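You operate a simulated robot arm through the tools that you are given. There is no shell and no other tool. Be economical: measure what you need, move in short steps, check, and stop when the job is done.

You run a simulated two-armed robot. Do the job below in one go: nothing can be reset, and whatever is moved stays where it is left.

JOB
Swap the weight in disc hole four for the brass one from the block.
Fine: the old one goes tight into block hole four.
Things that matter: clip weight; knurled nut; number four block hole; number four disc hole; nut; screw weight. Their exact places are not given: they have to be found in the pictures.

Only the result counts: the job must be done as asked and must still hold three seconds after the hand-in. Knocking over, shifting, dropping, spilling or breaking anything else fails it.

ROBOT AND FRAMES
Two 7-joint arms with two-finger parallel grippers on one trunk, on a base that drives. Base frame: it is fixed to the floor where the robot stands at the start and does not move with it; the origin is under the middle of the robot, x ahead of it, y to its left, z up; the surface under the hand at the start is at about z = 90. Lengths are in cm, angles in rad, forces in N, time in s.
The left shoulder is at the start at [2, 11.3, 127.2], the right one opposite. With the tool pointing down near the work surface each hand reaches from about 22 to 60 cm from the robot's upright axis, wherever it stands, measured 20 degrees to its own side. Places, roughly: number four block hole [50, 30, 90]; number four disc hole [60, 0, 100]; nut (4x3x2 cm) [0, 50, 90]. Payload 1.57 kg a hand.
The TCP of each hand is the grasp point between the finger pads, 3 cm short of the fingertips. In the tool frame z runs along the fingers and y along their closing line. Largest opening 8 cm; finger width 1.7, thickness 1.2; the body of the gripper, 4 by 8.2 cm, starts 8 cm behind the TCP.
Orientation is told as [roll, pitch, yaw] about the base's x, y, z axes, in that order, counted from this pose: with the fingers straight down and closing along the base's y, the tool's x points along the base's -x, its y along +y and its z along -z.

CONTROLS
- The arms move only by the tool move_arm. It takes "left_moves", "right_moves" or both (then of equal length, played together; a hand with none holds still); each is a list of rows, each a list of 7 numbers: the shift along the tool's x, y, z in cm, then the turn, a rotation vector about the tool's x, y, z in rad, then the opening in per cent of the stroke, from 0 (shut) to 100 (fully open). In form: [[dx, dy, dz, ax, ay, az, jaw], ...]. A call has 1 to 10 rows; each row is the pose to reach, as a shift and turn from the pose commanded when the call began, along the tool's axes at that moment. A row lasts 0.2 s, in which the tool goes at most 5 cm and 0.15 rad; a call with a longer step from one row to the next is refused whole, and so is a gripper value outside its range. A pose out of reach is approached as far as the arm can. The call stops where the force on the tool passes 40 N (or 10 N more than at its start, if that is more) or the arm is blocked; 0.2 s more then pass. Each finger travels about 4.5 cm/s and halts on what it meets, pressing with about 21 N; the grip force reading is that of the motor and also rises with nothing between the fingers. The clock runs only during rows and for 0.2 s after the last one: add rows that repeat a pose to give the fingers time. The reply holds the time, the measured pose of the TCP, the force on the tool along the base axes, the opening and the grip force, in the units named above and with some noise, with the torque about the TCP (base axes, N m) and any sound that the robot's microphone picked up.
- Cameras (640 x 400 px; columns grow to the right, rows downward): "scene" is now at [7.67, 5.92, 139.69]; the picture's right is [0.66, -0.75, 0.00], its down [-0.43, -0.38, -0.82] and it looks along [0.61, 0.54, -0.58] (base axes); focal length 214 px, centre (320, 200). "left" rides on the left gripper at [7.2, 0.7, -12.2] in its tool frame; the picture's right is [-0.09, 1.00, 0.00], its down [-0.84, -0.08, -0.54] and it looks along [-0.54, -0.05, 0.84] (tool axes); focal length 238 px, centre (320, 200). "right" rides on the right gripper at [7.2, -0.7, -12.2] in its tool frame; the picture's right is [0.09, 1.00, 0.00], its down [-0.84, 0.08, -0.54] and it looks along [-0.54, 0.05, 0.84] (tool axes); focal length 238 px, centre (320, 200).
- grab_frame(camera): a new picture of that camera. It takes no simulated time.
- lift_body(by): slides the trunk up (or, below 0, down) by that many cm; the arms and the scene camera ride with it, the base frame stays. It gives what a move gives, with no picture.
- base_move(legs): drives the robot by 1 to 6 legs, each [ahead, left, turn to the left] in cm, cm and rad, along the robot's own axes; the way and the turn of a leg run together, so that a leg with both is an arc; at most 150 cm and 3.142 rad a leg. The arms and the cameras ride along, it lands a little off, and it stops where it bumps. It gives what a move gives.
- aim_head(pan, tilt): turns the head with the scene camera to pan (to the left, within 1.396 rad either way) and tilt (down, from -0.506 to 1.204), counted from straight ahead of the robot. It gives what a move gives.
- point_at(camera, pixels): for up to 12 pixels [column, row] of the newest picture of that camera ("zoom" is the newest enlarged one), the place [x, y, z] in the base frame of the surface seen there, good to about 0.2 cm. It takes no simulated time.
- zoom(camera, box): a new picture of the part [left, top, right, bottom] of that camera's present view, enlarged. It takes no simulated time.
- finish_job(): hands the job in; it is judged then, once.

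Go step by step. Measure first, check grasps and placings, and put right what went wrong. The budget is 80 turns and 70 pictures, counting those below and the enlarged ones. Unless the task says otherwise, let go and move clear before handing in, and close with one line.

The tools are called after "Call:" as name(argument=value, ...) on one line, values as JSON. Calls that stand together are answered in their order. move_arm: Moves the arms, as the interface text tells. Its arguments: {"type":"object","properties":{"left_moves":{"type":"array"},"right_moves":{"type":"array"}},"required":[]} The other tools are called the same way: lift_body (by) slides the trunk up or down; base_move (legs) drives the base; aim_head (pan, tilt) turns the head that bears the scene camera; grab_frame (camera) takes a picture; point_at (camera, pixels) gives the place of the surface under pixels of a picture; zoom (camera, box) takes an enlarged picture of a part of a camera's view; finish_job () hands the job in.

At the start:

```text
clock: 0.0
left_tool_pos: [35.19, 44.01, 121.12]
left_ee_rot: [0.0, -0.002, -0.001]
left_contact_force: [-0.2, 0.2, 0.2]
left_ft_torque: [0.01, 0.03, 0.03]
left_width: 7.97
left_finger_force: 0.1
right_tool_pos: [46.08, -3.2, 116.26]
right_ee_rot: [0.002, 0.0, 0.001]
right_contact_force: [0.7, 0.3, 0.0]
right_ft_torque: [0.0, 0.02, 0.0]
right_width: 8.02
right_finger_force: 0.0
trunk travel left (down, up): [-32.5, 24.5]
robot x, y, heading: [0.11, 0.05, -0.005]
head pan, tilt: [0.723, 0.616]
```

scene: 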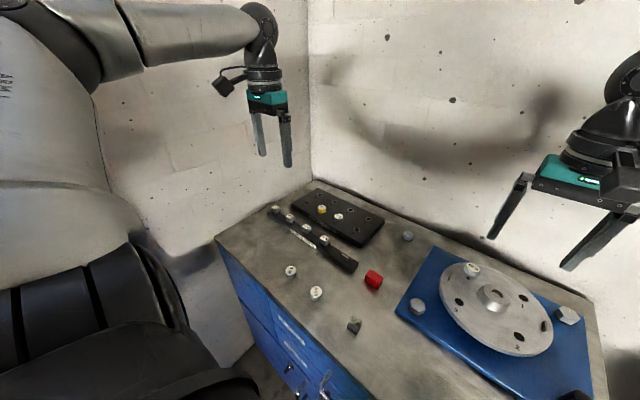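
right: 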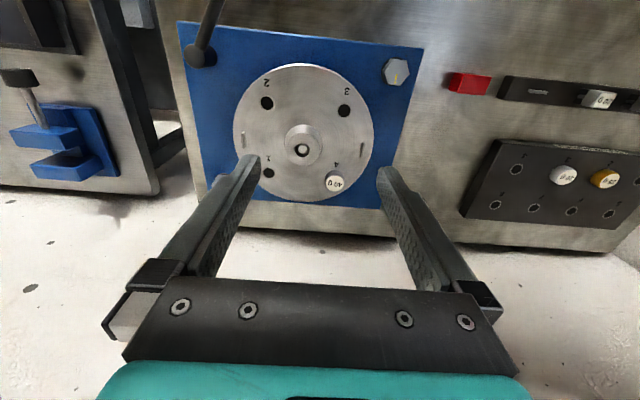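
left: 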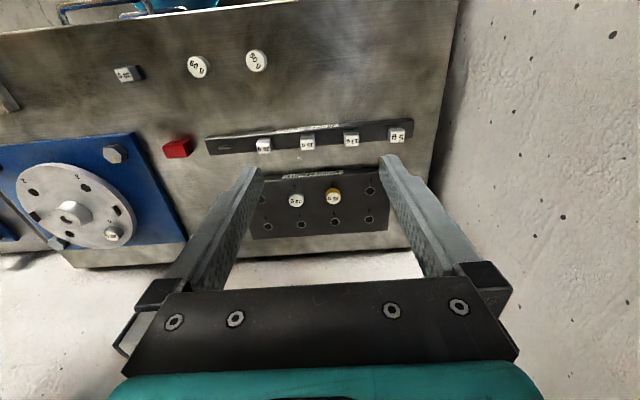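

The right view shows the disc with a weight at about (334,182) beside the "4", and the block has brass and white weights at (605,179) and (563,175). I'll zoom in on both.

Call:
zoom(camera="right", box=[220, 50, 400, 210])

Call:
zoom(camera="left", box=[230, 110, 430, 245])

Call:
zoom(camera="scene", box=[390, 230, 610, 370])

Call:
zoom(camera="scene", box=[260, 180, 400, 280])

```text
2.50 times, centred on (310, 130) of right
```

zoom: 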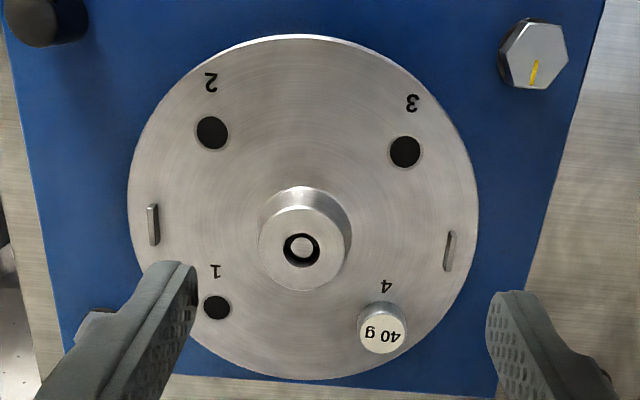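

```text
2.96 times, centred on (330, 178) of left
```

zoom: 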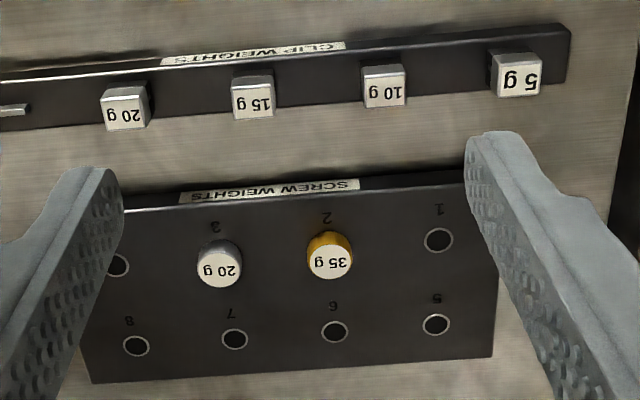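

```text
2.86 times, centred on (500, 300) of scene
```

zoom: 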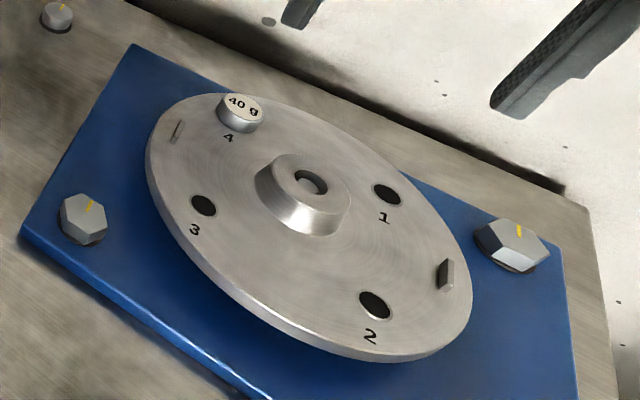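

```text
4.00 times, centred on (330, 230) of scene
```

zoom: 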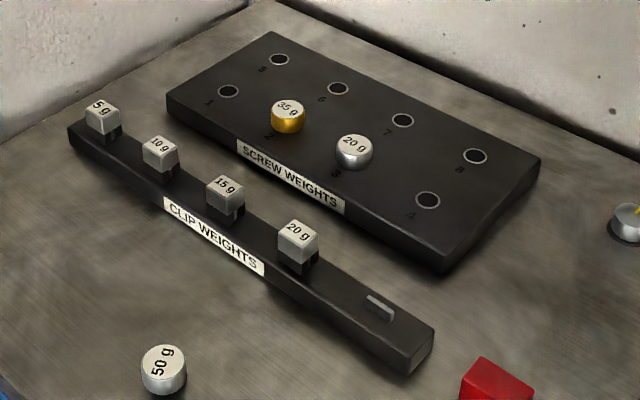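

The disc weight is "40 g" at hole 4, and the brass one is "35 g" in block hole 2. Block hole 4 is empty, at about (428,200) in the last zoom. I'll measure these places next.

Call:
point_at(camera="zoom", pixels=[[428, 200], [287, 108], [287, 125], [272, 128], [354, 146], [476, 156], [228, 91], [440, 215], [354, 165], [300, 230], [460, 225]])

Call:
point_at(camera="scene", pixels=[[472, 267], [472, 276], [459, 302], [494, 293], [525, 298], [519, 338], [420, 290], [408, 236], [418, 305], [568, 314], [544, 326]])

Call:
point_at(camera="right", pixels=[[335, 183], [303, 150], [267, 103], [344, 111], [268, 174], [563, 175], [605, 179], [345, 190]])

```text
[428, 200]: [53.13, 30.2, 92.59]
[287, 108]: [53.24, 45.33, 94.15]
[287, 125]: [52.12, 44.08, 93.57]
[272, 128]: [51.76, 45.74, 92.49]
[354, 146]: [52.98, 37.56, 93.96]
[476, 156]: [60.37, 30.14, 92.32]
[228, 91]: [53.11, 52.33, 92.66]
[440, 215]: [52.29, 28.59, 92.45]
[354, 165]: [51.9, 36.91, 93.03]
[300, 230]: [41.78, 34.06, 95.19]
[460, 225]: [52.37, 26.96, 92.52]
```

```text
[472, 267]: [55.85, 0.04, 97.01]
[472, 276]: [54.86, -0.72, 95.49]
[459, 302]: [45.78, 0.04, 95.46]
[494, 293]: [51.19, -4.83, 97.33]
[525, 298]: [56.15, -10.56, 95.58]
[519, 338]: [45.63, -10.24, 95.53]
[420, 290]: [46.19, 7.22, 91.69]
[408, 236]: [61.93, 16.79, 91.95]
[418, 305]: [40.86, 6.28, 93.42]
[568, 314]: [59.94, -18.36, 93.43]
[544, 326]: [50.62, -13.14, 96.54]
```

```text
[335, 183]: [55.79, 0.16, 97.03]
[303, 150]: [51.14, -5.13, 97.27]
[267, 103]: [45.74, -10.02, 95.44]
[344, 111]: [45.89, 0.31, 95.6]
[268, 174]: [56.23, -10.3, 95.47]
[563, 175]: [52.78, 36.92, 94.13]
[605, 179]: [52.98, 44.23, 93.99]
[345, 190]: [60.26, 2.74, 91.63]
```

Hole 4 of the disc is near (56,0) and the brass weight is near (53,44.5), which is out of reach from here, so the base has to move. I'll check the table's near edge and the space in front first.

Call:
point_at(camera="left", pixels=[[300, 12], [20, 32], [455, 8], [430, 200], [197, 68], [256, 60], [128, 74], [178, 148]])

Call:
point_at(camera="scene", pixels=[[218, 241], [290, 315], [350, 380], [240, 330], [572, 398], [408, 236], [630, 380]])

Call:
aim_head(pan=0.0, tilt=1.0)

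Call:
grab_frame(camera="scene")

```text
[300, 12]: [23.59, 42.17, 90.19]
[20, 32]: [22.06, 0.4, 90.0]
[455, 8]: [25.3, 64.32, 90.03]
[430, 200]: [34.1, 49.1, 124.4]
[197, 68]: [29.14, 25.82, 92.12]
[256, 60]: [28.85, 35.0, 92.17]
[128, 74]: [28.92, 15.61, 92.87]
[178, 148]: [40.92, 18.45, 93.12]
```

```text
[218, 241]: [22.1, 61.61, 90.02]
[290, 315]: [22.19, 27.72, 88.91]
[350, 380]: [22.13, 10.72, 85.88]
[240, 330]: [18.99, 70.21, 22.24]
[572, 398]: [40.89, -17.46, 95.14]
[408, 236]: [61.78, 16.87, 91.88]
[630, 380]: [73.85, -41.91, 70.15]
```

```text
clock: 1.1
left_tool_pos: [35.12, 43.97, 121.15]
left_ee_rot: [0.0, -0.003, 0.001]
left_contact_force: [-1.0, -0.4, -0.1]
left_ft_torque: [0.02, 0.01, 0.0]
left_width: 7.99
left_finger_force: 0.1
right_tool_pos: [46.17, -3.32, 116.24]
right_ee_rot: [0.001, -0.001, 0.0]
right_contact_force: [-0.6, 0.3, 0.3]
right_ft_torque: [0.0, -0.01, -0.04]
right_width: 8.01
right_finger_force: 0.1
trunk travel left (down, up): [-32.5, 24.5]
robot x, y, heading: [0.21, -0.09, -0.003]
head pan, tilt: [0.0, 1.0]
```

```text
62 pictures are left
```

scene: 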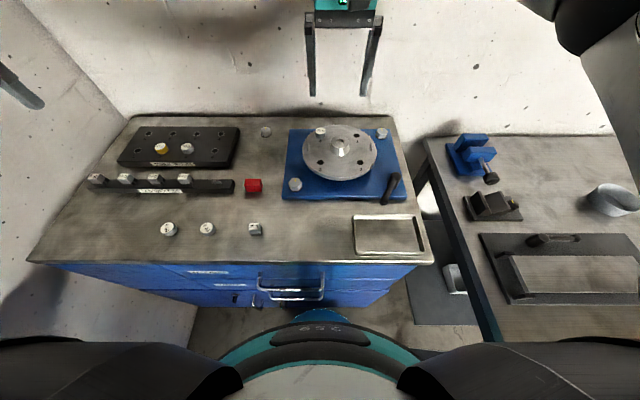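

The table's near edge is at x≈22, with drawer handles at about (290,290). Before driving I'll check how far the robot's front sticks out (320,315) and where the left wall is.

Call:
point_at(camera="scene", pixels=[[320, 313], [320, 325], [260, 340], [290, 295], [290, 280], [60, 100], [60, 150], [20, 230], [300, 60], [150, 300], [321, 131], [161, 149]])

Call:
move_arm(left_moves=[[0, -4, 0, 0, 0, 0, 100], [0, -8, 0, 0, 0, 0, 100], [0, -12, 0, 0, 0, 0, 100], [0, -16, 0, 0, 0, 0, 100], [0, -18, 0, 0, 0, 0, 100]])

```text
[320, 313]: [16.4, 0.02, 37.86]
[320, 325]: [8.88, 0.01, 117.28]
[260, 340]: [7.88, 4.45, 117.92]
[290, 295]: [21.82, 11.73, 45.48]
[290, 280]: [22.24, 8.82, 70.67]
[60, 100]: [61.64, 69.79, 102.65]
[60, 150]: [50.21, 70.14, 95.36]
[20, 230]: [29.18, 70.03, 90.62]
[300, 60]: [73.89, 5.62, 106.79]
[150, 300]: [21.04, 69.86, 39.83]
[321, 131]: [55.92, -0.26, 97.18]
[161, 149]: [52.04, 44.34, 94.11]
```

```text
clock: 2.3
left_tool_pos: [35.5, 26.04, 120.95]
left_ee_rot: [0.0, -0.002, 0.002]
left_contact_force: [0.0, 1.4, -0.7]
left_ft_torque: [-0.03, 0.03, 0.01]
left_width: 7.99
left_finger_force: 0.0
right_tool_pos: [46.08, -3.32, 116.23]
right_ee_rot: [-0.001, -0.001, -0.001]
right_contact_force: [-0.8, -1.1, 0.7]
right_ft_torque: [0.02, -0.02, 0.04]
right_width: 8.01
right_finger_force: 0.0
trunk travel left (down, up): [-32.5, 24.5]
robot x, y, heading: [-0.26, 0.0, -0.002]
head pan, tilt: [0.0, 1.0]
```

The robot's front is at x≈16.4, so there's little room ahead, and the left wall is at y≈70. I'll drive about 20 cm left so that both weights come within reach.

Call:
base_move(legs=[[0.5, 20.5, 0]])

Call:
grab_frame(camera="left")

Call:
grab_frame(camera="right")

```text
clock: 3.6
left_tool_pos: [35.1, 31.41, 121.03]
left_ee_rot: [-0.001, -0.003, -0.002]
left_contact_force: [0.4, 0.4, 0.7]
left_ft_torque: [0.01, 0.0, -0.04]
left_width: 8.0
left_finger_force: 0.0
right_tool_pos: [45.78, 1.92, 116.29]
right_ee_rot: [-0.002, 0.0, -0.006]
right_contact_force: [-0.7, 1.4, -0.1]
right_ft_torque: [-0.01, 0.01, 0.01]
right_width: 8.02
right_finger_force: 0.2
trunk travel left (down, up): [-32.5, 24.5]
robot x, y, heading: [-0.05, 5.17, -0.0]
head pan, tilt: [0.0, 1.0]
stopped in leg 1: the robot was blocked; the commanded pose is now the measured one
```

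```text
61 pictures are left
```

left: 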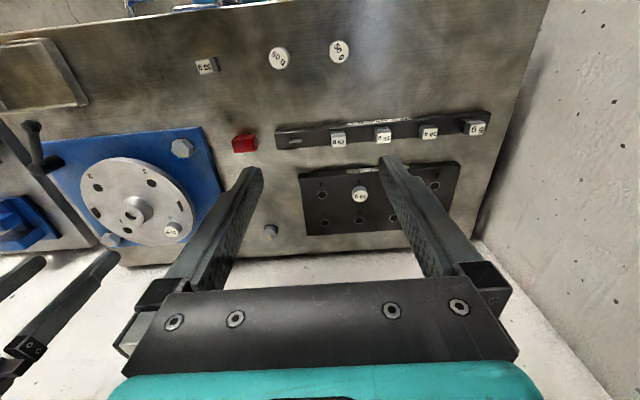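

```text
60 pictures are left
```

right: 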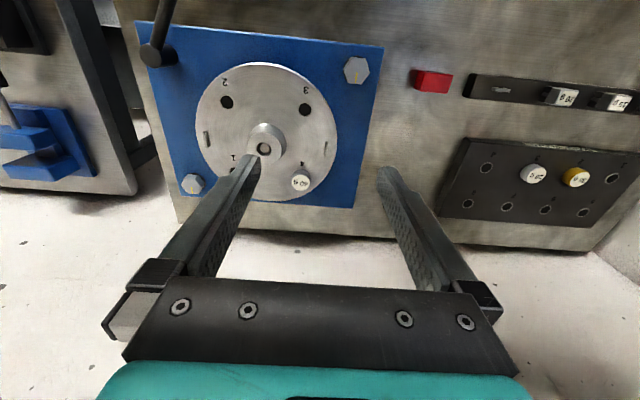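

The base stopped after 5 cm with something in the way. I'll look to the left for the cause.

Call:
aim_head(pan=1.2, tilt=0.6)

Call:
grab_frame(camera="scene")

Call:
aim_head(pan=0.5, tilt=1.2)

Call:
grab_frame(camera="scene")

```text
clock: 5.0
left_tool_pos: [35.07, 31.34, 121.04]
left_ee_rot: [0.001, -0.005, -0.001]
left_contact_force: [-0.4, -0.7, 0.5]
left_ft_torque: [0.0, 0.0, -0.06]
left_width: 8.02
left_finger_force: 0.0
right_tool_pos: [45.88, 1.81, 116.38]
right_ee_rot: [0.0, -0.001, -0.006]
right_contact_force: [-0.1, 0.4, -0.2]
right_ft_torque: [-0.01, 0.01, -0.02]
right_width: 8.02
right_finger_force: 0.2
trunk travel left (down, up): [-32.5, 24.5]
robot x, y, heading: [-0.26, 5.52, -0.002]
head pan, tilt: [1.201, 0.6]
```

```text
59 pictures are left
```

scene: 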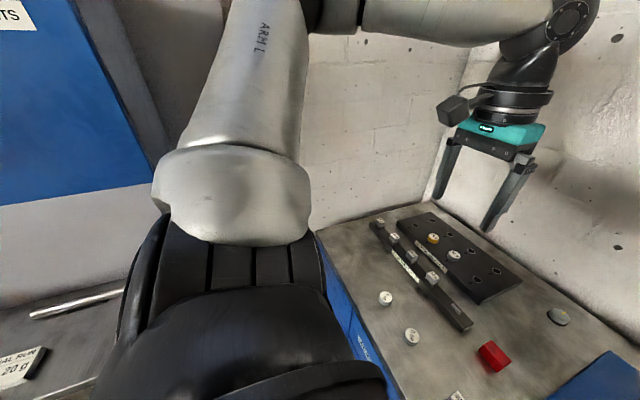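

```text
clock: 6.1
left_tool_pos: [35.14, 31.29, 121.11]
left_ee_rot: [0.002, -0.005, -0.002]
left_contact_force: [1.1, 0.3, 0.0]
left_ft_torque: [0.01, -0.02, 0.0]
left_width: 7.98
left_finger_force: 0.2
right_tool_pos: [45.94, 1.84, 116.33]
right_ee_rot: [0.0, 0.001, -0.006]
right_contact_force: [0.7, -1.2, 0.2]
right_ft_torque: [0.0, 0.02, -0.03]
right_width: 8.01
right_finger_force: 0.0
trunk travel left (down, up): [-32.5, 24.5]
robot x, y, heading: [-0.28, 5.07, -0.002]
head pan, tilt: [0.499, 1.201]
```

```text
58 pictures are left
```

scene: 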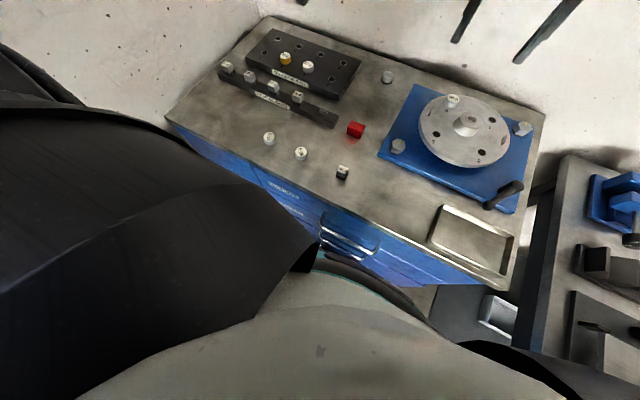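

The stop could be the left elbow or the base against the side table. I'll look higher and farther left and measure.

Call:
aim_head(pan=1.39, tilt=0.3)

Call:
grab_frame(camera="scene")

Call:
point_at(camera="scene", pixels=[[50, 150], [150, 150], [30, 330], [100, 390], [350, 150], [280, 60], [420, 110], [280, 140], [330, 80], [130, 200], [30, 30], [130, 280]])

```text
clock: 7.3
left_tool_pos: [35.17, 31.32, 121.08]
left_ee_rot: [0.002, -0.003, 0.0]
left_contact_force: [-0.3, 0.3, 0.4]
left_ft_torque: [-0.03, -0.02, -0.02]
left_width: 8.0
left_finger_force: 0.1
right_tool_pos: [45.91, 1.84, 116.32]
right_ee_rot: [0.001, -0.002, -0.005]
right_contact_force: [0.3, -0.8, -1.2]
right_ft_torque: [0.04, -0.02, 0.03]
right_width: 8.04
right_finger_force: 0.1
trunk travel left (down, up): [-32.5, 24.5]
robot x, y, heading: [-0.06, 5.34, -0.002]
head pan, tilt: [1.389, 0.3]
```

```text
57 pictures are left
```

scene: 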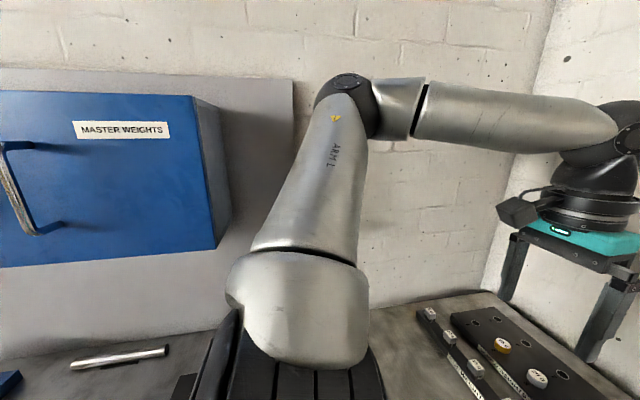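

```text
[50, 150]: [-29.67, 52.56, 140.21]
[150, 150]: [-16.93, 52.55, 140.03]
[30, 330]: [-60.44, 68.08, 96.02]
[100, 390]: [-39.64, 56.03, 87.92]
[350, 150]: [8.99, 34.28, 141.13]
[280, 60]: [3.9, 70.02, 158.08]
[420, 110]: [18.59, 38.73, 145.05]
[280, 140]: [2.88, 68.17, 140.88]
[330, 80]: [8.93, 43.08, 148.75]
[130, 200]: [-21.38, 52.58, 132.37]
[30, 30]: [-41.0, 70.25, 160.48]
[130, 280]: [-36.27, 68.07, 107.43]
```

The elbow (y≈43) is clear of the wall (70) and the cabinet (52.5), so the base itself bumped either a drawer handle or the side counter. I'll back off a little and try left again.

Call:
base_move(legs=[[-7, -0.5, 0], [0, 12, 0]])

Call:
aim_head(pan=0.0, tilt=1.2)

Call:
grab_frame(camera="scene")

```text
clock: 9.1
left_tool_pos: [28.33, 43.07, 120.96]
left_ee_rot: [-0.001, -0.003, -0.005]
left_contact_force: [-0.2, -0.4, -0.3]
left_ft_torque: [0.01, 0.0, 0.02]
left_width: 8.01
left_finger_force: 0.0
right_tool_pos: [38.88, 13.49, 116.33]
right_ee_rot: [-0.003, 0.0, -0.008]
right_contact_force: [-0.1, 0.0, 0.3]
right_ft_torque: [-0.04, 0.0, 0.01]
right_width: 7.95
right_finger_force: 0.1
trunk travel left (down, up): [-32.5, 24.5]
robot x, y, heading: [-7.24, 16.58, -0.001]
head pan, tilt: [1.389, 0.3]
```

```text
clock: 10.7
left_tool_pos: [28.37, 42.84, 121.0]
left_ee_rot: [0.003, -0.006, -0.006]
left_contact_force: [0.5, 0.4, -0.3]
left_ft_torque: [0.0, -0.04, -0.03]
left_width: 8.01
left_finger_force: 0.1
right_tool_pos: [39.09, 13.31, 116.33]
right_ee_rot: [0.0, 0.0, -0.009]
right_contact_force: [0.7, 0.2, 0.7]
right_ft_torque: [-0.01, -0.03, 0.02]
right_width: 8.0
right_finger_force: 0.0
trunk travel left (down, up): [-32.5, 24.5]
robot x, y, heading: [-7.43, 17.01, -0.003]
head pan, tilt: [0.0, 1.201]
```

```text
56 pictures are left
```

scene: 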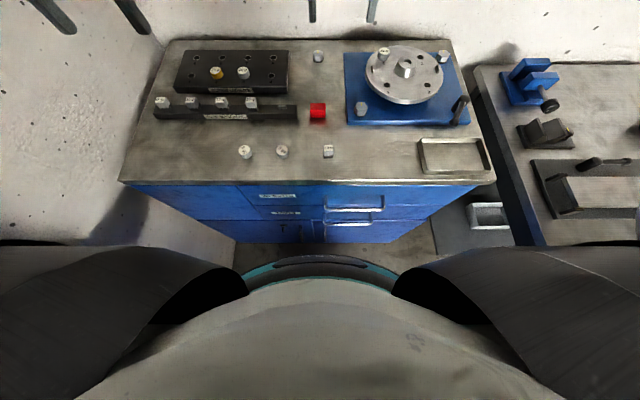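

Driving further left worked, so the drawer handle (355,203) had been the obstacle. I'll measure the handles before moving forward.

Call:
point_at(camera="scene", pixels=[[326, 208], [355, 209], [383, 207], [330, 232], [360, 237], [300, 232], [283, 227], [320, 260], [260, 275], [370, 268], [324, 224]])

Call:
zoom(camera="scene", box=[230, 170, 430, 295])

```text
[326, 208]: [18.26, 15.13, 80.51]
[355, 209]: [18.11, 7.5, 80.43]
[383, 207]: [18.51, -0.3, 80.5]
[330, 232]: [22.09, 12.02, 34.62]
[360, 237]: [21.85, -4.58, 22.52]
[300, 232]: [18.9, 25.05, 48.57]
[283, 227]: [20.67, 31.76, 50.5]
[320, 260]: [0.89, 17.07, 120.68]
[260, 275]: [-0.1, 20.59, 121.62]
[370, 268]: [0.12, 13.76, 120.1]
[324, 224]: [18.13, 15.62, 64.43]
```

```text
3.20 times, centred on (330, 232) of scene
```

zoom: 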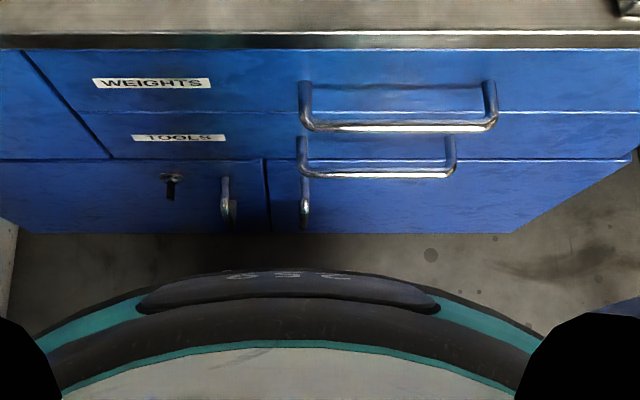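

The drawer handles reach x≈18 and the door handles reach about the same. Turning the robot right brings the left shoulder forward, so the left arm should reach all three places from one stance. I'll turn 0.6 rad right and edge forward.

Call:
base_move(legs=[[0, 0, -0.6], [5, 0, 0]])

Call:
aim_head(pan=0.6, tilt=0.75)

Call:
grab_frame(camera="scene")

```text
clock: 13.3
left_tool_pos: [40.93, 14.49, 121.12]
left_ee_rot: [0.002, -0.001, -0.619]
left_contact_force: [0.3, 0.2, -0.1]
left_ft_torque: [0.04, 0.02, 0.03]
left_width: 8.01
left_finger_force: 0.1
right_tool_pos: [32.54, -15.6, 116.36]
right_ee_rot: [-0.001, 0.001, -0.624]
right_contact_force: [-0.3, -0.2, 0.5]
right_ft_torque: [0.04, 0.03, 0.01]
right_width: 8.01
right_finger_force: 0.0
trunk travel left (down, up): [-32.5, 24.5]
robot x, y, heading: [-2.95, 13.96, -0.623]
head pan, tilt: [0.0, 1.201]
```

```text
clock: 14.3
left_tool_pos: [40.97, 14.8, 121.1]
left_ee_rot: [0.002, -0.005, -0.619]
left_contact_force: [0.1, -0.3, -0.2]
left_ft_torque: [-0.01, 0.02, -0.01]
left_width: 8.01
left_finger_force: 0.1
right_tool_pos: [32.53, -15.55, 116.39]
right_ee_rot: [0.001, -0.002, -0.625]
right_contact_force: [0.3, -0.3, -0.1]
right_ft_torque: [-0.01, 0.0, 0.01]
right_width: 8.0
right_finger_force: 0.1
trunk travel left (down, up): [-32.5, 24.5]
robot x, y, heading: [-2.95, 14.07, -0.614]
head pan, tilt: [0.6, 0.75]
```

```text
54 pictures are left
```

scene: 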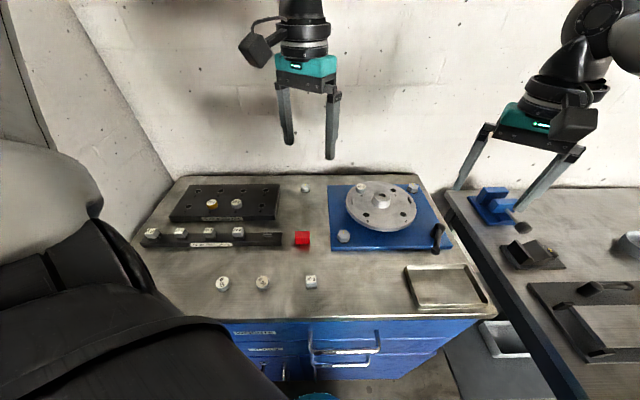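

The stance is good and the view is clear. I'll bring the left hand above the disc weight with the fingers partly open and look from there.

Call:
move_arm(left_moves=[[-3.5, -0.5, 2, 0, 0, 0, 80], [-7, -1, 4, 0, 0, 0, 60], [-10.5, -1.6, 6, 0, 0, 0, 60], [-14, -2.1, 8, 0, 0, 0, 60], [-17.4, -2.6, 10, 0, 0, 0, 60], [-20.8, -3.1, 12, 0, 0, 0, 60], [-20.8, -3.1, 14, 0, 0, 0, 60], [-20.8, -3.1, 14, 0, 0, 0, 60]])

Call:
grab_frame(camera="left")

```text
clock: 16.1
left_tool_pos: [52.98, 4.2, 108.62]
left_ee_rot: [0.0, -0.003, -0.619]
left_contact_force: [-0.7, 0.5, 0.1]
left_ft_torque: [-0.03, 0.02, -0.01]
left_width: 4.8
left_finger_force: 0.0
left hand out of reach, approached as far as the arm can: row 5, 6, 7, 8
right_tool_pos: [32.5, -15.59, 116.47]
right_ee_rot: [0.001, -0.001, -0.623]
right_contact_force: [0.0, -0.6, 0.6]
right_ft_torque: [-0.04, 0.01, -0.01]
right_width: 8.01
right_finger_force: 0.1
trunk travel left (down, up): [-32.5, 24.5]
robot x, y, heading: [-2.82, 14.26, -0.62]
head pan, tilt: [0.6, 0.75]
```

```text
53 pictures are left
```

left: 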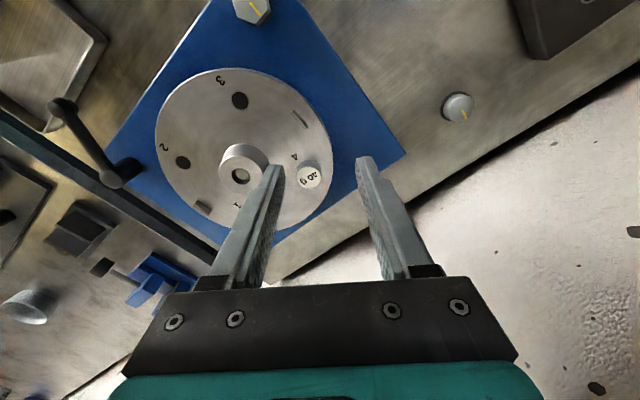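

The weight is at (308,176), but the left hand ran out of reach about 4 cm short. The earlier bumps suggest a base radius of about 21 cm and door handles at y≈15 and 25. A stance at y≈3, x≈0 should therefore fit, so I'll drive there.

Call:
base_move(legs=[[6.4, -8.95, 0], [2.2, 1.55, 0]])

Call:
grab_frame(camera="left")

```text
clock: 17.7
left_tool_pos: [55.67, -6.64, 108.51]
left_ee_rot: [-0.001, -0.002, -0.621]
left_contact_force: [-0.1, -0.1, 0.1]
left_ft_torque: [0.0, 0.02, 0.02]
left_width: 4.78
left_finger_force: 0.2
right_tool_pos: [35.13, -26.54, 116.36]
right_ee_rot: [-0.001, 0.002, -0.622]
right_contact_force: [-0.4, 0.7, 0.1]
right_ft_torque: [0.01, 0.0, 0.01]
right_width: 8.0
right_finger_force: 0.1
trunk travel left (down, up): [-32.5, 24.5]
robot x, y, heading: [-0.37, 3.51, -0.623]
head pan, tilt: [0.6, 0.75]
```

```text
52 pictures are left
```

left: 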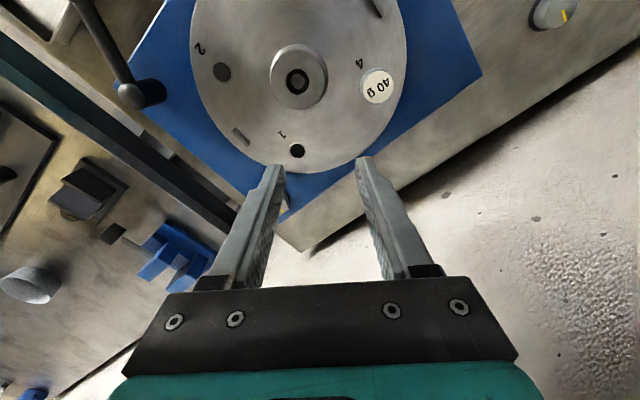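

The weight shows clearly at (377,84), so I'll measure it and the hole pattern.

Call:
point_at(camera="left", pixels=[[377, 85], [362, 86], [392, 84], [376, 70], [378, 100], [297, 151], [222, 71], [297, 82]])

Call:
zoom(camera="left", box=[300, 30, 460, 130])

```text
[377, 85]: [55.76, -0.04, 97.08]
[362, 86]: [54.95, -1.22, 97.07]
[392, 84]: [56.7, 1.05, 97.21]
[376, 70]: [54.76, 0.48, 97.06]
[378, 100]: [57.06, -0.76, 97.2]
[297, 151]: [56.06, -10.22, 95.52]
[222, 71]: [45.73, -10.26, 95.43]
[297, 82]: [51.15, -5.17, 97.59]
```

```text
4.00 times, centred on (380, 80) of left
```

zoom: 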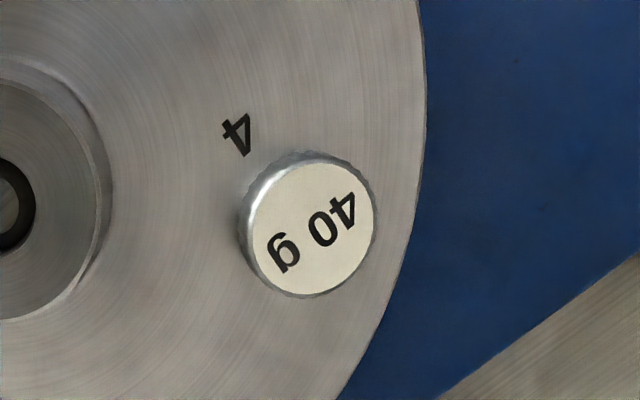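

The weight's centre is about (55.95, 0.0), its top is at 97.1 and it is about 3 cm across. I'll move above it and pre-turn the wrist clockwise to leave room for unscrewing.

Call:
move_arm(left_moves=[[0.9, 1.4, 0, 0, 0, 0.15, 60], [1.8, 2.8, 0, 0, 0, 0.3, 60], [2.7, 4.1, 0, 0, 0, 0.45, 60], [3.6, 5.54, 0, 0, 0, 0.6, 60], [3.6, 5.54, 1, 0, 0, 0.75, 60], [3.6, 5.54, 2, 0, 0, 0.9, 60], [3.6, 5.54, 3, 0, 0, 1.05, 60], [3.6, 5.54, 4, 0, 0, 1.2, 60], [3.6, 5.54, 4.5, 0, 0, 1.35, 60], [3.6, 5.54, 4.5, 0, 0, 1.5, 60]])

Call:
move_arm(left_moves=[[0, 0, 0, 0, 0, 0.15, 60], [0, 0, 0, 0, 0, 0.3, 60], [0, 0, 0, 0, 0, 0.45, 60], [0, 0, 0, 0, 0, 0.6, 60], [0, 0, 0, 0, 0, 0.6, 60]])

Call:
grab_frame(camera="left")

```text
clock: 19.9
left_tool_pos: [55.82, -0.06, 104.03]
left_ee_rot: [0.004, 0.002, -2.122]
left_contact_force: [-0.3, 0.2, 0.1]
left_ft_torque: [-0.04, 0.0, -0.05]
left_width: 4.81
left_finger_force: 0.1
right_tool_pos: [35.11, -26.4, 116.34]
right_ee_rot: [0.0, 0.0, -0.623]
right_contact_force: [-0.2, -0.2, 0.6]
right_ft_torque: [-0.04, 0.0, 0.02]
right_width: 8.01
right_finger_force: 0.1
trunk travel left (down, up): [-32.5, 24.5]
robot x, y, heading: [-0.32, 2.98, -0.622]
head pan, tilt: [0.6, 0.75]
```

```text
clock: 21.1
left_tool_pos: [55.75, -0.02, 104.03]
left_ee_rot: [0.005, 0.003, -2.723]
left_contact_force: [0.3, -1.1, -0.1]
left_ft_torque: [-0.03, 0.0, 0.0]
left_width: 4.82
left_finger_force: 0.0
right_tool_pos: [35.14, -26.5, 116.46]
right_ee_rot: [0.001, 0.0, -0.623]
right_contact_force: [-1.0, 0.5, 0.0]
right_ft_torque: [-0.01, 0.0, 0.01]
right_width: 7.99
right_finger_force: 0.1
trunk travel left (down, up): [-32.5, 24.5]
robot x, y, heading: [-0.4, 3.27, -0.624]
head pan, tilt: [0.6, 0.75]
```

```text
50 pictures are left
```

left: 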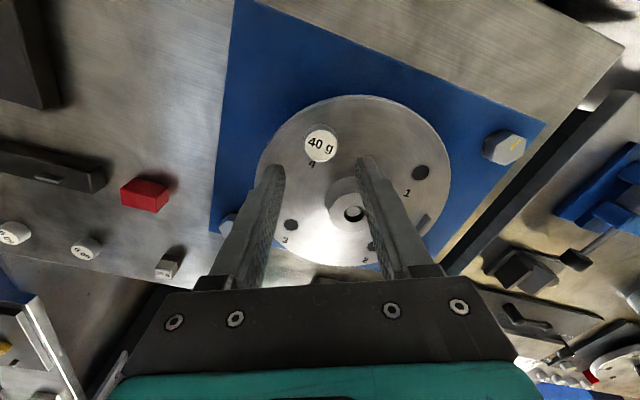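

The weight appears at (321,146), which puts it about 0.35 cm along tool +x from the hand's centre line. I'll correct for that, go down so the tips sit just above the disc, and close.

Call:
move_arm(left_moves=[[0.35, 0.1, 1.5, 0, 0, 0, 60], [0.35, 0.1, 3.5, 0, 0, 0, 60], [0.35, 0.1, 4.6, 0, 0, 0, 60], [0.35, 0.1, 5.2, 0, 0, 0, 60], [0.35, 0.1, 5.2, 0, 0, 0, 60]])

Call:
grab_frame(camera="left")

```text
clock: 22.3
left_tool_pos: [56.16, -0.02, 98.75]
left_ee_rot: [0.004, 0.004, -2.718]
left_contact_force: [-0.3, 0.3, -1.0]
left_ft_torque: [0.02, -0.02, -0.01]
left_width: 4.82
left_finger_force: 0.1
right_tool_pos: [35.11, -26.33, 116.41]
right_ee_rot: [0.0, 0.0, -0.623]
right_contact_force: [0.0, 0.1, -0.5]
right_ft_torque: [0.0, 0.01, 0.0]
right_width: 7.99
right_finger_force: 0.0
trunk travel left (down, up): [-32.5, 24.5]
robot x, y, heading: [-0.62, 3.16, -0.619]
head pan, tilt: [0.6, 0.75]
```

```text
49 pictures are left
```

left: 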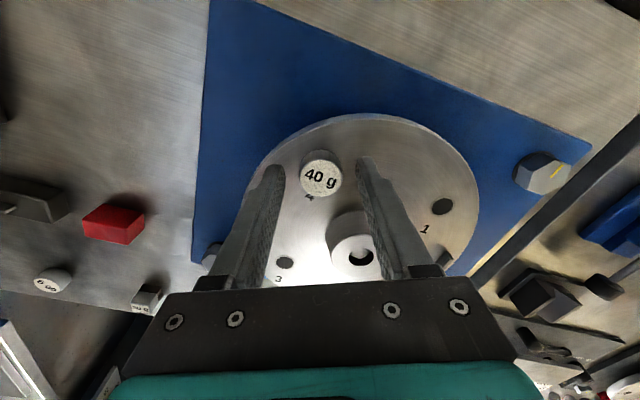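

The weight is centred between the fingers: its top is at (321,178) against an expected (319,179). I'll close on it and try a small counter-clockwise turn.

Call:
move_arm(left_moves=[[0, 0.05, 0, 0, 0, 0, 45], [0, 0.05, 0, 0, 0, 0, 20], [0, 0.05, 0, 0, 0, 0, 0], [0, 0.05, 0, 0, 0, 0, 0], [0, 0.05, 0, 0, 0, 0, 0]])

Call:
move_arm(left_moves=[[0, 0, 0, 0, 0, -0.12, 0], [0, 0, 0, 0, 0, -0.24, 0], [0, 0, 0, 0, 0, -0.36, 0], [0, 0, 0, 0, 0, -0.48, 0], [0, 0, 0, 0, 0, -0.6, 0]])

Call:
grab_frame(camera="left")

```text
clock: 23.5
left_tool_pos: [56.07, -0.03, 98.84]
left_ee_rot: [0.002, 0.003, -2.72]
left_contact_force: [-2.8, 2.4, -0.1]
left_ft_torque: [0.18, 0.13, -0.01]
left_width: 2.84
left_finger_force: 20.6
right_tool_pos: [34.98, -26.48, 116.25]
right_ee_rot: [0.0, 0.001, -0.623]
right_contact_force: [-0.2, -0.6, -0.2]
right_ft_torque: [-0.01, 0.01, 0.02]
right_width: 7.97
right_finger_force: 0.1
trunk travel left (down, up): [-32.5, 24.5]
robot x, y, heading: [-0.61, 3.23, -0.621]
head pan, tilt: [0.6, 0.75]
```

```text
clock: 24.7
left_tool_pos: [56.09, -0.05, 98.89]
left_ee_rot: [0.002, 0.001, -2.117]
left_contact_force: [-6.7, 2.3, 2.6]
left_ft_torque: [0.23, 0.27, -0.02]
left_width: 2.86
left_finger_force: 21.3
right_tool_pos: [34.98, -26.37, 116.4]
right_ee_rot: [0.0, -0.001, -0.623]
right_contact_force: [1.1, -0.3, -0.1]
right_ft_torque: [-0.01, -0.01, -0.02]
right_width: 8.0
right_finger_force: 0.1
trunk travel left (down, up): [-32.5, 24.5]
robot x, y, heading: [-0.79, 2.93, -0.619]
head pan, tilt: [0.6, 0.75]
```

```text
48 pictures are left
```

left: 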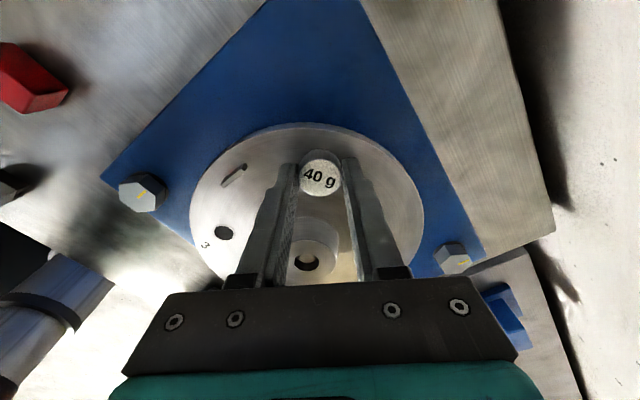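

The label stayed level in the hand's view while the disc turned, so the weight is unscrewing with the fingers. A small upward force shows it rising. I'll carry on counter-clockwise with a slight lift.

Call:
move_arm(left_moves=[[0, 0, -0.01, 0, 0, -0.15, 0], [0, 0, -0.02, 0, 0, -0.3, 0], [0, 0, -0.03, 0, 0, -0.45, 0], [0, 0, -0.04, 0, 0, -0.6, 0], [0, 0, -0.05, 0, 0, -0.75, 0], [0, 0, -0.06, 0, 0, -0.9, 0], [0, 0, -0.07, 0, 0, -1.05, 0], [0, 0, -0.08, 0, 0, -1.2, 0], [0, 0, -0.09, 0, 0, -1.35, 0], [0, 0, -0.1, 0, 0, -1.5, 0]])

```text
clock: 26.9
left_tool_pos: [56.02, -0.04, 99.02]
left_ee_rot: [0.001, -0.002, -0.619]
left_contact_force: [-13.9, 4.8, 0.4]
left_ft_torque: [0.14, 0.58, -0.06]
left_width: 2.85
left_finger_force: 21.2
right_tool_pos: [34.9, -26.33, 116.49]
right_ee_rot: [0.001, -0.002, -0.622]
right_contact_force: [0.3, 0.4, 0.2]
right_ft_torque: [0.04, -0.04, -0.02]
right_width: 7.99
right_finger_force: 0.1
trunk travel left (down, up): [-32.5, 24.5]
robot x, y, heading: [-0.83, 3.08, -0.622]
head pan, tilt: [0.6, 0.75]
```

A sideways force of about 14 N has built up towards −x, so the hand is slightly off the screw axis. I'll ease it over and keep turning.

Call:
move_arm(left_moves=[[0.15, -0.03, 0, 0, 0, 0, 0], [0.15, -0.03, 0, 0, 0, 0, 0]])

Call:
move_arm(left_moves=[[0, 0, 0, 0, 0, -0.15, 0], [0, 0, -0.01, 0, 0, -0.3, 0], [0, 0, -0.01, 0, 0, -0.45, 0], [0, 0, -0.02, 0, 0, -0.6, 0], [0, 0, -0.02, 0, 0, -0.75, 0], [0, 0, -0.03, 0, 0, -0.9, 0], [0, 0, -0.03, 0, 0, -1.05, 0], [0, 0, -0.04, 0, 0, -1.2, 0], [0, 0, -0.04, 0, 0, -1.35, 0], [0, 0, -0.05, 0, 0, -1.5, 0]])

Call:
grab_frame(camera="left")

```text
clock: 27.5
left_tool_pos: [56.05, -0.13, 98.94]
left_ee_rot: [0.001, -0.004, -0.618]
left_contact_force: [-9.5, 1.2, 1.4]
left_ft_torque: [0.07, 0.58, 0.01]
left_width: 2.85
left_finger_force: 20.9
right_tool_pos: [35.01, -26.47, 116.48]
right_ee_rot: [-0.001, -0.001, -0.623]
right_contact_force: [-0.3, -1.0, -0.5]
right_ft_torque: [-0.01, 0.0, 0.0]
right_width: 7.99
right_finger_force: 0.1
trunk travel left (down, up): [-32.5, 24.5]
robot x, y, heading: [-0.55, 3.39, -0.62]
head pan, tilt: [0.6, 0.75]
```

```text
clock: 29.7
left_tool_pos: [55.93, 0.04, 99.06]
left_ee_rot: [-0.007, -0.003, 0.883]
left_contact_force: [-5.0, -4.2, 10.1]
left_ft_torque: [0.11, 0.16, 0.01]
left_width: 2.84
left_finger_force: 20.8
right_tool_pos: [34.99, -26.48, 116.33]
right_ee_rot: [0.003, -0.002, -0.624]
right_contact_force: [-0.5, -0.4, -0.5]
right_ft_torque: [0.01, -0.01, 0.0]
right_width: 7.99
right_finger_force: 0.0
trunk travel left (down, up): [-32.5, 24.5]
robot x, y, heading: [-0.43, 2.76, -0.619]
head pan, tilt: [0.6, 0.75]
```

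```text
47 pictures are left
```

left: 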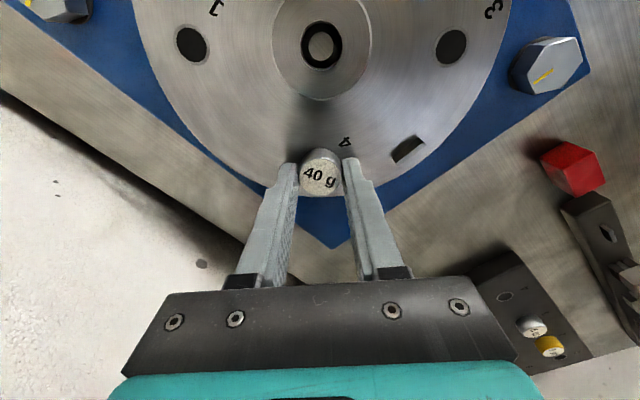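

The weight is still turning with the hand, and the 10 N upward force means it rises faster than I'm lifting. I'll lift to relieve that and carry on.

Call:
move_arm(left_moves=[[0, 0, -0.06, 0, 0, 0, 0], [0, 0, -0.08, 0, 0, -0.15, 0], [0, 0, -0.09, 0, 0, -0.3, 0], [0, 0, -0.1, 0, 0, -0.45, 0], [0, 0, -0.11, 0, 0, -0.6, 0], [0, 0, -0.12, 0, 0, -0.75, 0], [0, 0, -0.13, 0, 0, -0.9, 0], [0, 0, -0.14, 0, 0, -1.05, 0], [0, 0, -0.15, 0, 0, -1.2, 0], [0, 0, -0.16, 0, 0, -1.35, 0]])

Call:
grab_frame(camera="left")

```text
clock: 31.9
left_tool_pos: [56.78, 0.74, 99.13]
left_ee_rot: [0.001, 0.004, 2.233]
left_contact_force: [-1.3, -0.7, 3.8]
left_ft_torque: [0.0, 0.04, -0.01]
left_width: 2.85
left_finger_force: 20.8
left hand out of reach, approached as far as the arm can: row 10
right_tool_pos: [35.06, -26.42, 116.36]
right_ee_rot: [0.0, -0.001, -0.624]
right_contact_force: [0.3, 0.0, -0.6]
right_ft_torque: [-0.02, -0.01, -0.01]
right_width: 7.99
right_finger_force: 0.1
trunk travel left (down, up): [-32.5, 24.5]
robot x, y, heading: [-0.85, 3.24, -0.62]
head pan, tilt: [0.6, 0.75]
```

```text
46 pictures are left
```

left: 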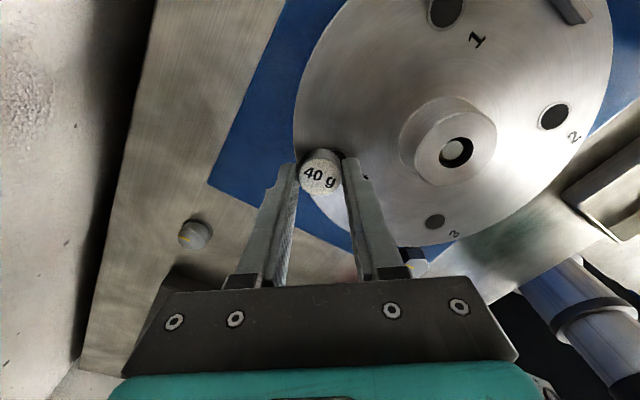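

The hand hit a wrist limit and slid about 1 cm outward with almost no force. I need to know whether the weight is already free or the disc moved with it.

Call:
point_at(camera="left", pixels=[[553, 117], [435, 222], [448, 8], [456, 151], [320, 178], [610, 60]])

Call:
aim_head(pan=0.5, tilt=0.8)

Call:
zoom(camera="scene", box=[280, 100, 480, 225])

```text
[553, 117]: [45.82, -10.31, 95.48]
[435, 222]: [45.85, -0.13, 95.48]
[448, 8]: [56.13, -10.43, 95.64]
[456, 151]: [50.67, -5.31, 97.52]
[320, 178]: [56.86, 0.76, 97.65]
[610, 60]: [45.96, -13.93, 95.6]
```

```text
clock: 32.5
left_tool_pos: [56.71, 0.66, 99.19]
left_ee_rot: [0.002, 0.004, 2.225]
left_contact_force: [0.6, 1.8, 2.6]
left_ft_torque: [0.07, -0.01, 0.02]
left_width: 2.87
left_finger_force: 21.0
right_tool_pos: [34.97, -26.41, 116.34]
right_ee_rot: [0.001, 0.0, -0.623]
right_contact_force: [-0.1, 0.6, 0.4]
right_ft_torque: [0.02, -0.02, 0.03]
right_width: 8.0
right_finger_force: 0.0
trunk travel left (down, up): [-32.5, 24.5]
robot x, y, heading: [-0.22, 3.3, -0.622]
head pan, tilt: [0.499, 0.799]
```

```text
3.20 times, centred on (380, 162) of scene
```

zoom: 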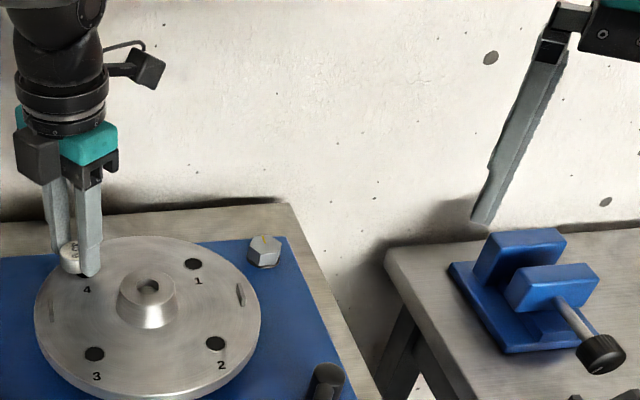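

The weight's top is now at 97.65 and off the hole axis, and the disc hasn't moved, so the weight is free after less than one turn. I'll lift it clear and check the hold.

Call:
move_arm(left_moves=[[0, 0, -1, 0, 0, 0, 0], [0, 0, -3, 0, 0, 0.05, 0], [0, 0, -6, 0, 0, 0.15, 0], [0, 0, -9, 0, 0, 0.25, 0], [0, 0, -12, 0, 0, 0.35, 0], [0, 0, -12, 0, 0, 0.35, 0]])

Call:
grab_frame(camera="left")

Call:
zoom(camera="scene", box=[240, 60, 400, 225])

```text
clock: 33.9
left_tool_pos: [56.47, 0.68, 111.18]
left_ee_rot: [-0.004, 0.001, 1.878]
left_contact_force: [-1.3, -0.6, 0.5]
left_ft_torque: [-0.01, -0.02, 0.0]
left_width: 2.87
left_finger_force: 21.3
right_tool_pos: [35.06, -26.48, 116.34]
right_ee_rot: [-0.001, 0.001, -0.621]
right_contact_force: [0.6, -0.2, 0.7]
right_ft_torque: [0.01, 0.01, -0.02]
right_width: 8.02
right_finger_force: 0.1
trunk travel left (down, up): [-32.5, 24.5]
robot x, y, heading: [-0.71, 3.09, -0.624]
head pan, tilt: [0.499, 0.799]
```

```text
44 pictures are left
```

left: 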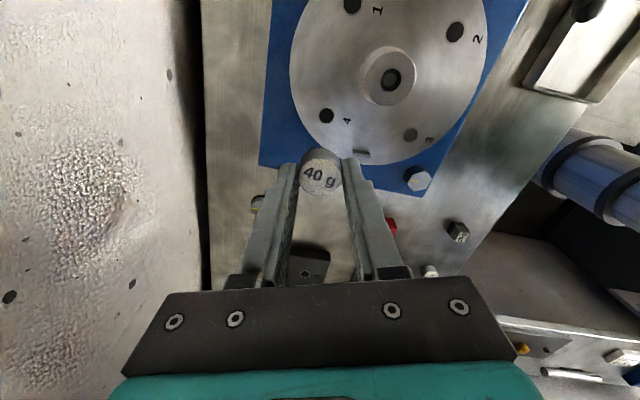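

```text
2.42 times, centred on (320, 142) of scene
```

zoom: 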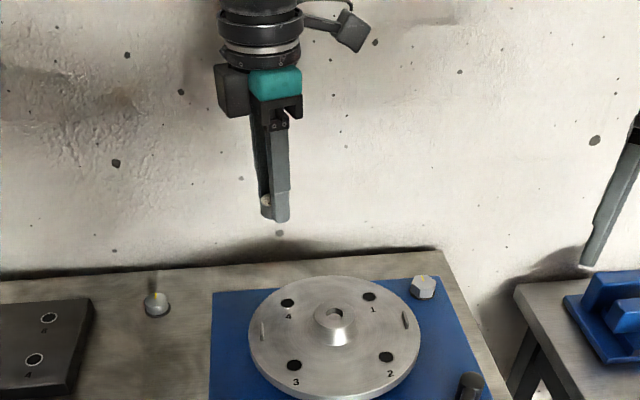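

Disc hole 4 is now empty at (326,115) and the 40 g weight is held firmly. I'll record the hole's position and then drive over to the block.

Call:
point_at(camera="left", pixels=[[326, 115], [455, 32], [352, 5], [410, 135], [391, 78]])

Call:
base_move(legs=[[-2.0, -1.45, 0], [-11, 15.5, 0]])

Call:
grab_frame(camera="left")

```text
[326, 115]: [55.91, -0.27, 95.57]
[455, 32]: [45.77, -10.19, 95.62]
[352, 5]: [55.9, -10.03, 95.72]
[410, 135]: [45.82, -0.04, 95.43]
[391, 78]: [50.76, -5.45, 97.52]
```

```text
clock: 35.9
left_tool_pos: [54.16, 19.12, 111.08]
left_ee_rot: [-0.001, 0.004, 1.879]
left_contact_force: [-0.2, 0.3, 0.4]
left_ft_torque: [-0.02, 0.01, 0.02]
left_width: 2.85
left_finger_force: 21.5
right_tool_pos: [32.48, -7.87, 116.33]
right_ee_rot: [-0.001, 0.001, -0.627]
right_contact_force: [0.1, 0.2, 0.0]
right_ft_torque: [-0.02, 0.02, 0.02]
right_width: 8.0
right_finger_force: 0.0
trunk travel left (down, up): [-32.5, 24.5]
robot x, y, heading: [-3.04, 21.53, -0.625]
head pan, tilt: [0.499, 0.799]
```

```text
42 pictures are left
```

left: 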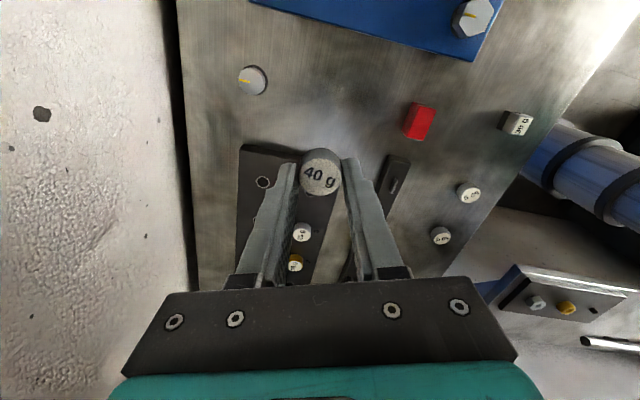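

The base is in place at (−3, 21.5). I'll move the hand past block hole 4 so that the hole comes into view above the held weight.

Call:
move_arm(left_moves=[[-3.4, -0.8, 0, 0, 0, 0, 0], [-6.8, -1.6, 0, 0, 0, 0, 0], [-10.2, -2.4, 0, 0, 0, 0, 0], [-13.4, -3.2, 0, 0, 0, 0, 0], [-16.6, -4, 0, 0, 0, 0, 0], [-16.6, -4, 1.5, 0, 0, 0, 0], [-16.6, -4, 3, 0, 0, 0, 0], [-16.6, -4, 3, 0, 0, 0, 0]])

Call:
grab_frame(camera="left")

```text
clock: 37.7
left_tool_pos: [52.69, 35.9, 107.93]
left_ee_rot: [-0.005, 0.003, 1.878]
left_contact_force: [-0.6, -0.1, -0.8]
left_ft_torque: [0.04, 0.02, 0.0]
left_width: 2.83
left_finger_force: 21.1
right_tool_pos: [32.45, -8.04, 116.39]
right_ee_rot: [-0.001, -0.001, -0.627]
right_contact_force: [-0.1, 0.5, 0.1]
right_ft_torque: [-0.02, -0.01, -0.02]
right_width: 7.99
right_finger_force: 0.1
trunk travel left (down, up): [-32.5, 24.5]
robot x, y, heading: [-2.84, 21.83, -0.622]
head pan, tilt: [0.499, 0.799]
```

```text
41 pictures are left
```

left: 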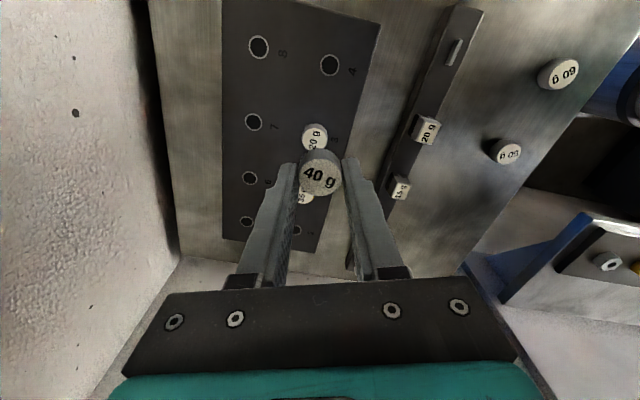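

Hole 4 is at (330,65), so I'll measure it using points on the ring.

Call:
zoom(camera="left", box=[290, 40, 370, 90])

Call:
point_at(camera="left", pixels=[[330, 65], [319, 65], [341, 65], [330, 55], [330, 76], [259, 47], [253, 122], [314, 134]])

```text
8.00 times, centred on (330, 65) of left
```

zoom: 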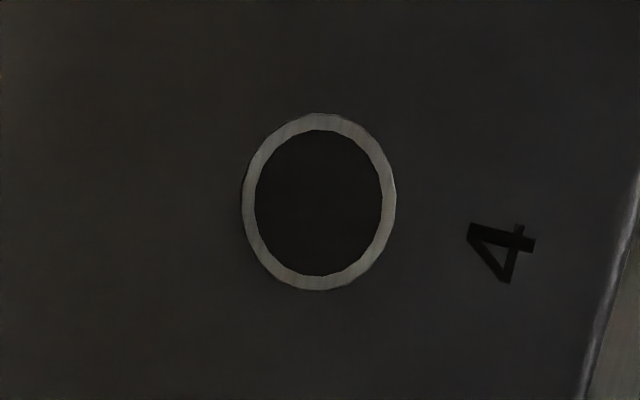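

```text
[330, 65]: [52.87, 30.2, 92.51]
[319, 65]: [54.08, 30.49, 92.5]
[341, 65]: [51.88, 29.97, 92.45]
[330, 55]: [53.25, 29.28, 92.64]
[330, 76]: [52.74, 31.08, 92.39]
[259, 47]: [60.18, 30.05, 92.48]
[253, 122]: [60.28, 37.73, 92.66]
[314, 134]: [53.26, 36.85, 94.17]
```

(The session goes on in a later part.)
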